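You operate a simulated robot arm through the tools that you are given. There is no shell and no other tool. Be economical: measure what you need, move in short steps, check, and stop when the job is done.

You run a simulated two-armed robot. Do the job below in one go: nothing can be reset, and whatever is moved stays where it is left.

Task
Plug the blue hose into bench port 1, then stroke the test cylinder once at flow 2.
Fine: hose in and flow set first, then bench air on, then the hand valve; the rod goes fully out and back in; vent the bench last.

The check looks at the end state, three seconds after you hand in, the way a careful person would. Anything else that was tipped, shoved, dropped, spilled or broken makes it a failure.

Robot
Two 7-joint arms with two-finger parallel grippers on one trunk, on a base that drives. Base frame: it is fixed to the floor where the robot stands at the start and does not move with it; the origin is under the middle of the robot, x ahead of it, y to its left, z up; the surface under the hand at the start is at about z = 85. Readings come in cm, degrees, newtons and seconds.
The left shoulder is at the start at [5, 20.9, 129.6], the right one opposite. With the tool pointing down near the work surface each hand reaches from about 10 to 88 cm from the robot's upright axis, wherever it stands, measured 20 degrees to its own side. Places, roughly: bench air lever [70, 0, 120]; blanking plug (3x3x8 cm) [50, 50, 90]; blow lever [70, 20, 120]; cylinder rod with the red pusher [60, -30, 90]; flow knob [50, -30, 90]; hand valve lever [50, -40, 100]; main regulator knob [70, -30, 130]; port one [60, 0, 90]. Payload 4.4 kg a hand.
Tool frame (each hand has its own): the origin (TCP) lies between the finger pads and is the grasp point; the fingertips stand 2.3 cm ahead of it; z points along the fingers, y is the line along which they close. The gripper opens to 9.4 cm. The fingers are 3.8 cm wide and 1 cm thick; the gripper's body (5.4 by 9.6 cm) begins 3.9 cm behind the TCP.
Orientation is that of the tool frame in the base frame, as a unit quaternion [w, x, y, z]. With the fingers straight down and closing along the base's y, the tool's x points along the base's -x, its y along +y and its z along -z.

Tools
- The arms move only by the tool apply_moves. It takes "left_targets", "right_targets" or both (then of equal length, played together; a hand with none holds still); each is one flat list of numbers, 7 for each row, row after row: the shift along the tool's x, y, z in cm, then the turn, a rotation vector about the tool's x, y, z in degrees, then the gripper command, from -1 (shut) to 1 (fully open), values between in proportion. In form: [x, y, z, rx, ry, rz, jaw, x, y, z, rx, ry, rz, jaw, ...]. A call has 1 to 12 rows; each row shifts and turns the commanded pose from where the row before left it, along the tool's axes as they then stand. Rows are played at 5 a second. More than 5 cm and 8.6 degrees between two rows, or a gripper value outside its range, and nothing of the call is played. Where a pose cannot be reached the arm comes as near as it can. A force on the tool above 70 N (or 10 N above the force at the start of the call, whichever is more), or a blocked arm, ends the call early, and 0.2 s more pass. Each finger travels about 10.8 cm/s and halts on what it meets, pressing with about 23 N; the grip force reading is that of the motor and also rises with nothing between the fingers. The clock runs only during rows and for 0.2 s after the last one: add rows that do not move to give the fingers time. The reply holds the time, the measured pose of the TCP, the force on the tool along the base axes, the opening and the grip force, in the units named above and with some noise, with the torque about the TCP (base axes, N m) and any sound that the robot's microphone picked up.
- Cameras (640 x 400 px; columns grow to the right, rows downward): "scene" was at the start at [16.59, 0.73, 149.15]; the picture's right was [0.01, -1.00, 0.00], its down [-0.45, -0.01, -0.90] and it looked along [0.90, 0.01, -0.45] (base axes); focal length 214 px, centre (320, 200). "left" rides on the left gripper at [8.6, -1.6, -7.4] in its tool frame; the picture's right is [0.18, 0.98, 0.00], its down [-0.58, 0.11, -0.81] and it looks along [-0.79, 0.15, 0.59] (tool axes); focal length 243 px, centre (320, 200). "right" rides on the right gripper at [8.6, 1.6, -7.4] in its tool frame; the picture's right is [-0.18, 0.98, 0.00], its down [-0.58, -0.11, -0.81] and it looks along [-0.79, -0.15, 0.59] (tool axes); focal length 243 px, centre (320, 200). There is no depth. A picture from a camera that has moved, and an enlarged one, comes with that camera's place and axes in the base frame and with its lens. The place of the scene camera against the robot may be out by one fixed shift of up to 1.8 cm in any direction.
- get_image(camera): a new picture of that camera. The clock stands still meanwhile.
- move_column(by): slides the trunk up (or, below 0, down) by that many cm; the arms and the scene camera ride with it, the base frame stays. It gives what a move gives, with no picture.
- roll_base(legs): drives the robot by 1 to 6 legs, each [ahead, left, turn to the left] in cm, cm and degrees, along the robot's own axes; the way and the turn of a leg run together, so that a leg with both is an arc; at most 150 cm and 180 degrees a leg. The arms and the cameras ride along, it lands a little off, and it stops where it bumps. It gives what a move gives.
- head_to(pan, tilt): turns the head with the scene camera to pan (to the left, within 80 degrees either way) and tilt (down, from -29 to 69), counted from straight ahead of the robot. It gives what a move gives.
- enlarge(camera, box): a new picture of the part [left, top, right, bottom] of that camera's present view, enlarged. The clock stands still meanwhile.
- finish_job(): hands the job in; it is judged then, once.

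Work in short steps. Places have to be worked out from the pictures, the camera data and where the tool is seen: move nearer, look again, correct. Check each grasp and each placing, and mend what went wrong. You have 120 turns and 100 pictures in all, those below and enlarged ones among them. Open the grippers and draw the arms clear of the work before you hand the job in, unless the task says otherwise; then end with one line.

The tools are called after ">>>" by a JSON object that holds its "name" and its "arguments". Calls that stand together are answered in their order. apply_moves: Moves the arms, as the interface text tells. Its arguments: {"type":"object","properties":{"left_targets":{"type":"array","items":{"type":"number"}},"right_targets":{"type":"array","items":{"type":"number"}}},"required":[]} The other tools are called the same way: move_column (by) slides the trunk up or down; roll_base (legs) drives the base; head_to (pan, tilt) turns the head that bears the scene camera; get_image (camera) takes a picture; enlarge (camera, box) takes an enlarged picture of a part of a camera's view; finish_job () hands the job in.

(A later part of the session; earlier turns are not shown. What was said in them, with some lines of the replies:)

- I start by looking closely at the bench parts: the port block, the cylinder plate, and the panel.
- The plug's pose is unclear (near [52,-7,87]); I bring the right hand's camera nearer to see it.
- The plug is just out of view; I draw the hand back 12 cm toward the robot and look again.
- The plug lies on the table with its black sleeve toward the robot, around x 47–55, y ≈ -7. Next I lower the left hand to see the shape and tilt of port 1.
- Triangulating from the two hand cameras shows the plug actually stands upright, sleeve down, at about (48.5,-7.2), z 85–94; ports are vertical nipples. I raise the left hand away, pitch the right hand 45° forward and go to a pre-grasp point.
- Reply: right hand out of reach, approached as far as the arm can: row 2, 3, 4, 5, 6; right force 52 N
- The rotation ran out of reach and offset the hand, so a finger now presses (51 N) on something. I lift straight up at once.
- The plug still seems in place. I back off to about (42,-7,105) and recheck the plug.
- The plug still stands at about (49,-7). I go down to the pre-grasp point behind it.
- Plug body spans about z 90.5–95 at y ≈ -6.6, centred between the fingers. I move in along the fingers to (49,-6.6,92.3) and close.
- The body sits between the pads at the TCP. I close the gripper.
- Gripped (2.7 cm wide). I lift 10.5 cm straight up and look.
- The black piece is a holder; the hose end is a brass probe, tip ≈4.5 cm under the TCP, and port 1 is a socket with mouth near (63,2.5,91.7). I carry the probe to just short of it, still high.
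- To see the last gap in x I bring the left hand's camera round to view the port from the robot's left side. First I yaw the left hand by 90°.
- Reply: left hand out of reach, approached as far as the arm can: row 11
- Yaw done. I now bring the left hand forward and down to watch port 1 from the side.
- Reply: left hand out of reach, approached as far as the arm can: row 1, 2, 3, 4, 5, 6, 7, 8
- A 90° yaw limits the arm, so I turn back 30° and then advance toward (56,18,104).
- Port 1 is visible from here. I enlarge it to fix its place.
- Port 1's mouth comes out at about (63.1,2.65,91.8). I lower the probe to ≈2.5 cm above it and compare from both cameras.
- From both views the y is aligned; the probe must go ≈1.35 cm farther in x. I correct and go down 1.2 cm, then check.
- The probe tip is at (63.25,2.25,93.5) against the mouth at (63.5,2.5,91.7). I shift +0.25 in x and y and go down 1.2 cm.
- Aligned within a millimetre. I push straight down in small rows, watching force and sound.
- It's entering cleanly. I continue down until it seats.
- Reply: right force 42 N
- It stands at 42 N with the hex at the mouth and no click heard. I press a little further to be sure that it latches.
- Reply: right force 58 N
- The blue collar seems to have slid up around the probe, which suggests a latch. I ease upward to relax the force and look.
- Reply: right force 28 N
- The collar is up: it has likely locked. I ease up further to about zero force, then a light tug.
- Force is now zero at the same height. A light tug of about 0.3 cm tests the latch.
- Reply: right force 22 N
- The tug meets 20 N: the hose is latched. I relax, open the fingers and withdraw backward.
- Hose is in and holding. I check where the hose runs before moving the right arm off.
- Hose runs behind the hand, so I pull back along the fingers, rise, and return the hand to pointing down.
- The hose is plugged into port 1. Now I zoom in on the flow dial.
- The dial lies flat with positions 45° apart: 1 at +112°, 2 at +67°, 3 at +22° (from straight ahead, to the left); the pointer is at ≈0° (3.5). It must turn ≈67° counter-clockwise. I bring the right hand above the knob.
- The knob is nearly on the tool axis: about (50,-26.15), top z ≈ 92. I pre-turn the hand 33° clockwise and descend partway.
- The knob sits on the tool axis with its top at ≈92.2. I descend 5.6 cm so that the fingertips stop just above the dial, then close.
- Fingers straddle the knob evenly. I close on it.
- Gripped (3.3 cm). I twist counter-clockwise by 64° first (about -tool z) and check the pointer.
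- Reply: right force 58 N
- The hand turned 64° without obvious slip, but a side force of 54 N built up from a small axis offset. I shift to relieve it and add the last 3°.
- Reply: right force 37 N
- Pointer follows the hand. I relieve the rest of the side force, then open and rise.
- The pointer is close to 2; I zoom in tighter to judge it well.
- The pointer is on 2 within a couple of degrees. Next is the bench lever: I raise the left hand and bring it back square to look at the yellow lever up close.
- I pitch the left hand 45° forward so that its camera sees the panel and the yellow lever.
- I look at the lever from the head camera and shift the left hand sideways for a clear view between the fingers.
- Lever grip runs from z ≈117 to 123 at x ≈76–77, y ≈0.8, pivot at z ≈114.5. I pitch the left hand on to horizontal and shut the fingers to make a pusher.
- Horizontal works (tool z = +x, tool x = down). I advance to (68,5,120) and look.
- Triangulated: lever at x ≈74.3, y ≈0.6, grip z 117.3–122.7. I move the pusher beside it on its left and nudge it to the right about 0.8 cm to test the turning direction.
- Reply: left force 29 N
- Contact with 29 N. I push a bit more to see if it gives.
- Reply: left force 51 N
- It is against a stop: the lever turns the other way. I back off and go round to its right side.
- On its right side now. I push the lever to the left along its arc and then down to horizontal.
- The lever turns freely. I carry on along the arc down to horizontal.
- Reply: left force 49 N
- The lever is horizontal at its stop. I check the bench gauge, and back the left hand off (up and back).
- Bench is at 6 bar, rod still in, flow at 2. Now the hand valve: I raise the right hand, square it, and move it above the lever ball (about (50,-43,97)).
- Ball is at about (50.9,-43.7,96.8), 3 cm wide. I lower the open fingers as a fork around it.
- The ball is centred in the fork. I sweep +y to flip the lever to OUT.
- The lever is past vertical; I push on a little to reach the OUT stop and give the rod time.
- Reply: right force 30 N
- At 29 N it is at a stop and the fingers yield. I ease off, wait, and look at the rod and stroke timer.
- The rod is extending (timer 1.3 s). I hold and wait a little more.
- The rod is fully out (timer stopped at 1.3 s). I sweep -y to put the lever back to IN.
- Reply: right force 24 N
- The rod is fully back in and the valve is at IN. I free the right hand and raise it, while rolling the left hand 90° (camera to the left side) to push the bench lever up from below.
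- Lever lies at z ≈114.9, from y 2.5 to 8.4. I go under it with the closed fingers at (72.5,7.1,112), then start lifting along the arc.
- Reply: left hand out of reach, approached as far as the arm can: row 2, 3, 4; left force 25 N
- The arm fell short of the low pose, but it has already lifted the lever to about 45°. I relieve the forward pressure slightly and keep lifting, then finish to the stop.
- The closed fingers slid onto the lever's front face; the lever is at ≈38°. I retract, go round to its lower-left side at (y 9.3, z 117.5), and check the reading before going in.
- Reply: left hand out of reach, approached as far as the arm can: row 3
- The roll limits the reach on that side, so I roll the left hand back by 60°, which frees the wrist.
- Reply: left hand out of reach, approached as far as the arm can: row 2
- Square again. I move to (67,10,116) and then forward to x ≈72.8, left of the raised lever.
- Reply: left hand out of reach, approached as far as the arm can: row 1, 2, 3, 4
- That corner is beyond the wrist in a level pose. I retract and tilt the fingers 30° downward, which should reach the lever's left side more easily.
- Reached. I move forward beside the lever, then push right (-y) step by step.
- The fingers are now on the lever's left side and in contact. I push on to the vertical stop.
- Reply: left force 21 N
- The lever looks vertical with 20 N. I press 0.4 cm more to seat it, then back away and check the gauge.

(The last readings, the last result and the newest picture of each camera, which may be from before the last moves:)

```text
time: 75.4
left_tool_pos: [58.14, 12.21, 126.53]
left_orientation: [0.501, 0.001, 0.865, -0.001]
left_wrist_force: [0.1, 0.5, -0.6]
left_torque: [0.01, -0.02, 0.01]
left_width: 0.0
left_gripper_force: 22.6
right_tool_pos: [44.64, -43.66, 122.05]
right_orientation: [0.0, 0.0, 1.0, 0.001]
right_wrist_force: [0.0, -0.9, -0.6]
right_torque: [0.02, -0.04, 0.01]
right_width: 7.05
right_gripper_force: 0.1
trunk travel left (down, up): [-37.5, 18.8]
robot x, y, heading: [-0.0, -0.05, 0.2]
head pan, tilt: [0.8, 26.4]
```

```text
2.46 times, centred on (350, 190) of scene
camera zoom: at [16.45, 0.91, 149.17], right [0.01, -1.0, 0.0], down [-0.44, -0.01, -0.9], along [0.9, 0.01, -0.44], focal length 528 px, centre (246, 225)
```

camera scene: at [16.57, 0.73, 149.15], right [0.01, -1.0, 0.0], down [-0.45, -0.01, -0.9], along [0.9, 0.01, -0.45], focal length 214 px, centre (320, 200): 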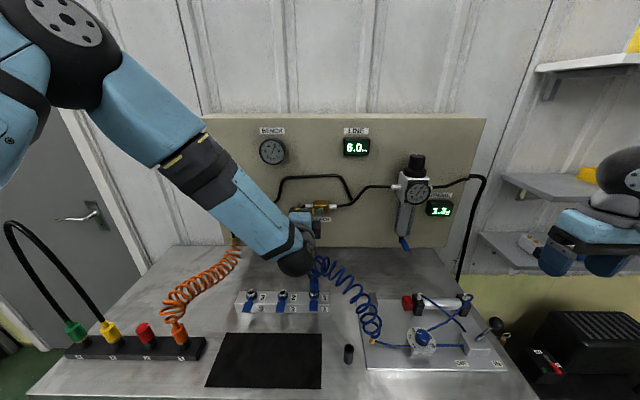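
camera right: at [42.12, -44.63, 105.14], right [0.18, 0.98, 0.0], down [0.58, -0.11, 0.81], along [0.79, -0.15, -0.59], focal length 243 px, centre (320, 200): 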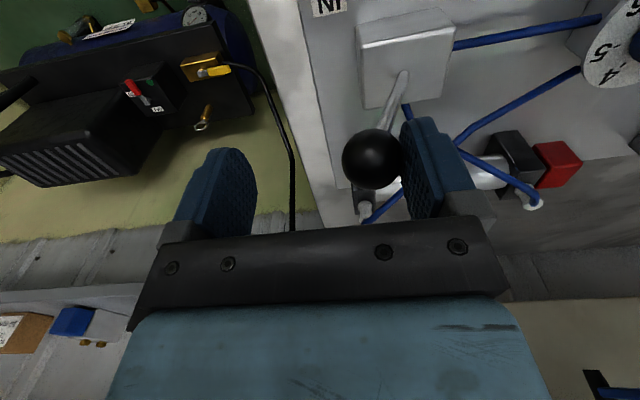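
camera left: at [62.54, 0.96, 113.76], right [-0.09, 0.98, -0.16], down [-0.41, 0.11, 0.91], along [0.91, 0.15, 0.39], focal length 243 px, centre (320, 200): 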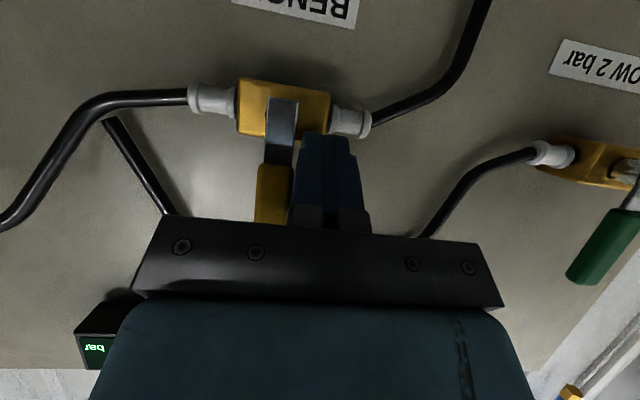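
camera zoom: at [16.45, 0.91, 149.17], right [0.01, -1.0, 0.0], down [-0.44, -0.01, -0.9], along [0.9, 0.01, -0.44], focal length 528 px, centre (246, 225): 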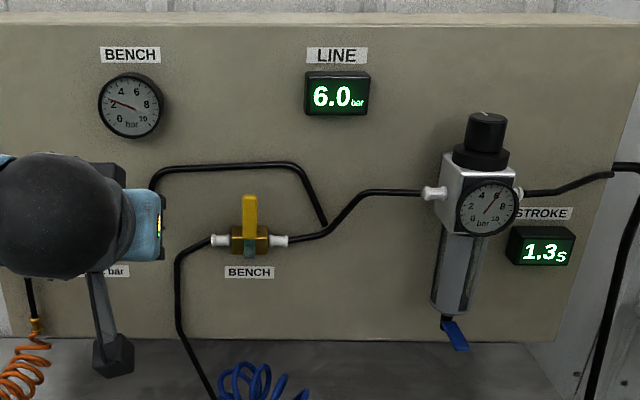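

The bench is venting (gauge falling). I open the grippers and draw both arms clear meanwhile.

>>> {"name": "apply_moves", "arguments": {"left_targets": [-1, 1.5, -3, 0, 0, 0, 0, -1, 1.5, -3, 0, 0, 0, 0.5, -1, 1.5, -3, 0, 0, 0, 1, -2, 1, -1, 0, 0, 0, 1, 0, 0, 0, 0, 0, 0, 1, 0, 0, 0, 0, 0, 0, 1, 0, 0, 0, 0, 0, 0, 1, 0, 0, 0, 0, 0, 0, 1], "right_targets": [0, 0, -3, 0, 0, 0, 1, 0, 0, -3, 0, 0, 0, 1, 0, 0, -3, 0, 0, 0, 1, 0, 0, 0, 0, 0, 0, 1, 0, 0, 0, 0, 0, 0, 1, 0, 0, 0, 0, 0, 0, 1, 0, 0, 0, 0, 0, 0, 1, 0, 0, 0, 0, 0, 0, 1]}}

>>> {"name": "enlarge", "arguments": {"camera": "scene", "box": [220, 110, 480, 270]}}

>>> {"name": "get_image", "arguments": {"camera": "scene"}}

>>> {"name": "enlarge", "arguments": {"camera": "scene", "box": [340, 270, 530, 385]}}

```text
time: 77.2
left_tool_pos: [52.28, 17.88, 135.35]
left_orientation: [0.501, 0.001, 0.866, -0.001]
left_wrist_force: [0.6, 1.0, -0.9]
left_torque: [0.02, 0.0, -0.01]
left_width: 9.41
left_gripper_force: 0.0
right_tool_pos: [44.8, -43.48, 130.74]
right_orientation: [0.001, 0.0, 1.0, 0.001]
right_wrist_force: [-0.1, 0.9, 0.5]
right_torque: [-0.01, -0.03, 0.03]
right_width: 9.4
right_gripper_force: 0.1
trunk travel left (down, up): [-37.5, 18.8]
robot x, y, heading: [-0.12, 0.08, 0.0]
head pan, tilt: [0.8, 26.4]
```

```text
2.46 times, centred on (350, 190) of scene
camera zoom: at [16.58, 0.72, 149.15], right [0.01, -1.0, 0.0], down [-0.45, -0.01, -0.9], along [0.9, 0.01, -0.45], focal length 528 px, centre (246, 225)
```

zoom: 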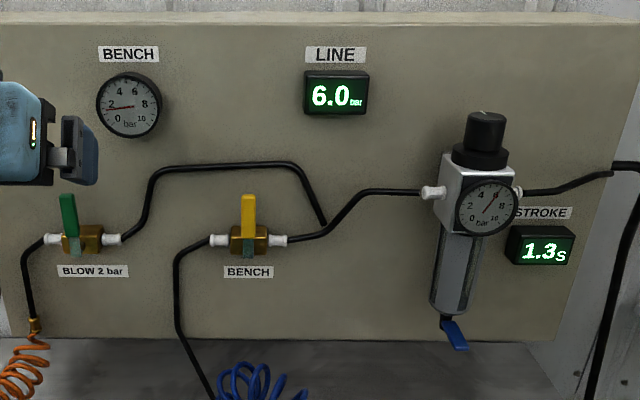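

```text
4 pictures are left
camera scene: at [16.58, 0.72, 149.15], right [0.01, -1.0, 0.0], down [-0.45, -0.01, -0.9], along [0.9, 0.01, -0.45], focal length 214 px, centre (320, 200)
```

scene: 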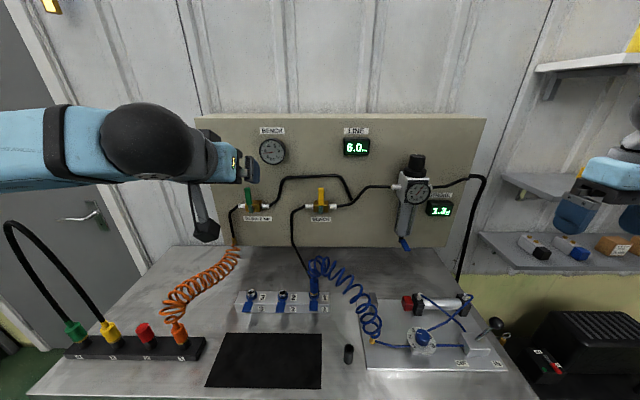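

```text
3.37 times, centred on (435, 328) of scene
camera zoom: at [16.58, 0.72, 149.15], right [0.01, -1.0, 0.0], down [-0.45, -0.01, -0.9], along [0.9, 0.01, -0.45], focal length 722 px, centre (-67, -230)
```

zoom: 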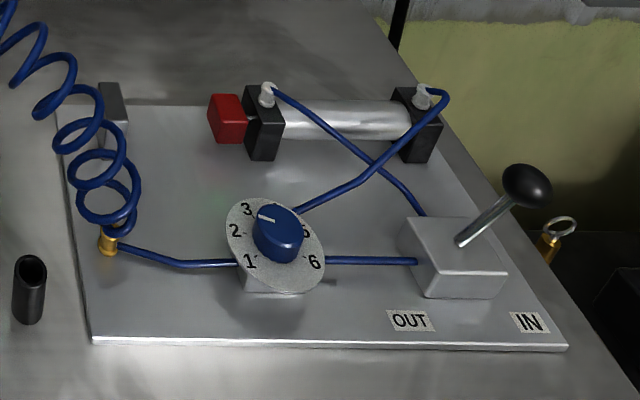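

All in place; the gauge still falls (≈1.4). I wait several seconds for it to reach zero.

>>> {"name": "apply_moves", "arguments": {"right_targets": [0, 0, 0, 0, 0, 0, 1, 0, 0, 0, 0, 0, 0, 1, 0, 0, 0, 0, 0, 0, 1, 0, 0, 0, 0, 0, 0, 1, 0, 0, 0, 0, 0, 0, 1, 0, 0, 0, 0, 0, 0, 1, 0, 0, 0, 0, 0, 0, 1, 0, 0, 0, 0, 0, 0, 1, 0, 0, 0, 0, 0, 0, 1, 0, 0, 0, 0, 0, 0, 1, 0, 0, 0, 0, 0, 0, 1, 0, 0, 0, 0, 0, 0, 1]}}

>>> {"name": "apply_moves", "arguments": {"right_targets": [0, 0, 0, 0, 0, 0, 1, 0, 0, 0, 0, 0, 0, 1, 0, 0, 0, 0, 0, 0, 1, 0, 0, 0, 0, 0, 0, 1, 0, 0, 0, 0, 0, 0, 1, 0, 0, 0, 0, 0, 0, 1, 0, 0, 0, 0, 0, 0, 1, 0, 0, 0, 0, 0, 0, 1, 0, 0, 0, 0, 0, 0, 1, 0, 0, 0, 0, 0, 0, 1, 0, 0, 0, 0, 0, 0, 1, 0, 0, 0, 0, 0, 0, 1]}}

>>> {"name": "apply_moves", "arguments": {"right_targets": [0, 0, 0, 0, 0, 0, 1, 0, 0, 0, 0, 0, 0, 1, 0, 0, 0, 0, 0, 0, 1, 0, 0, 0, 0, 0, 0, 1, 0, 0, 0, 0, 0, 0, 1, 0, 0, 0, 0, 0, 0, 1, 0, 0, 0, 0, 0, 0, 1, 0, 0, 0, 0, 0, 0, 1, 0, 0, 0, 0, 0, 0, 1, 0, 0, 0, 0, 0, 0, 1, 0, 0, 0, 0, 0, 0, 1, 0, 0, 0, 0, 0, 0, 1]}}

>>> {"name": "enlarge", "arguments": {"camera": "scene", "box": [230, 120, 350, 220]}}

```text
time: 79.8
left_tool_pos: [52.19, 17.82, 135.34]
left_orientation: [0.501, 0.002, 0.866, -0.001]
left_wrist_force: [0.2, 0.3, -0.2]
left_torque: [-0.01, -0.02, 0.04]
left_width: 9.4
left_gripper_force: 0.0
right_tool_pos: [44.62, -43.55, 130.62]
right_orientation: [0.0, 0.0, 1.0, 0.001]
right_wrist_force: [0.5, -0.8, -0.1]
right_torque: [0.01, -0.02, -0.04]
right_width: 9.38
right_gripper_force: 0.0
trunk travel left (down, up): [-37.5, 18.8]
robot x, y, heading: [0.19, -0.23, 0.1]
head pan, tilt: [0.8, 26.4]
```

```text
time: 82.4
left_tool_pos: [52.24, 17.86, 135.32]
left_orientation: [0.501, 0.001, 0.866, -0.001]
left_wrist_force: [0.0, -0.3, 0.2]
left_torque: [-0.03, 0.0, 0.01]
left_width: 9.37
left_gripper_force: 0.2
right_tool_pos: [44.91, -43.61, 130.58]
right_orientation: [0.0, -0.001, 1.0, 0.001]
right_wrist_force: [-0.4, 0.4, 0.3]
right_torque: [0.0, 0.02, -0.02]
right_width: 9.36
right_gripper_force: 0.1
trunk travel left (down, up): [-37.5, 18.8]
robot x, y, heading: [-0.37, -0.12, -0.2]
head pan, tilt: [0.8, 26.4]
```

```text
time: 85.0
left_tool_pos: [52.26, 17.72, 135.34]
left_orientation: [0.5, 0.002, 0.866, -0.001]
left_wrist_force: [0.4, 1.6, 0.6]
left_torque: [0.03, 0.02, 0.02]
left_width: 9.43
left_gripper_force: 0.0
right_tool_pos: [44.75, -43.53, 130.75]
right_orientation: [0.0, 0.0, 1.0, 0.001]
right_wrist_force: [1.0, 0.2, 0.2]
right_torque: [-0.01, -0.02, -0.02]
right_width: 9.38
right_gripper_force: 0.1
trunk travel left (down, up): [-37.5, 18.8]
robot x, y, heading: [0.22, -0.05, 0.1]
head pan, tilt: [0.8, 26.4]
```

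```text
4.00 times, centred on (290, 170) of scene
camera zoom: at [16.59, 0.73, 149.15], right [0.01, -1.0, 0.0], down [-0.45, -0.01, -0.9], along [0.9, 0.01, -0.45], focal length 858 px, centre (440, 320)
```

zoom: 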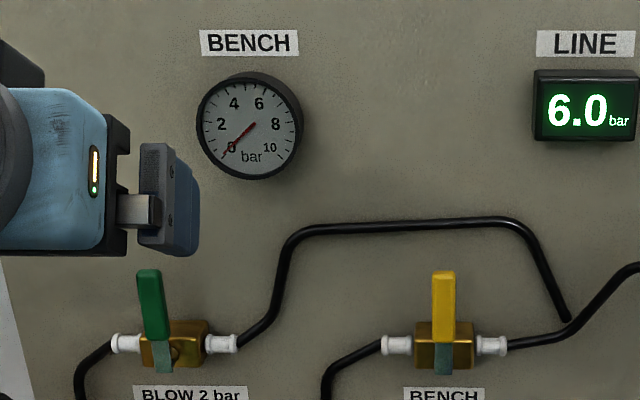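

The bench gauge reads 0, the hose is in port 1, flow is at 2, the rod is back in, and the arms are clear with the grippers open. I hand in.

>>> {"name": "finish_job", "arguments": {}}

```text
The job is handed in.
```

The blue hose is latched in port 1 and flow is at 2, within a few degrees. With bench air on, the cylinder stroked once, fully out (timer 1.3 s) and back in, and the bench was then vented to 0 bar.
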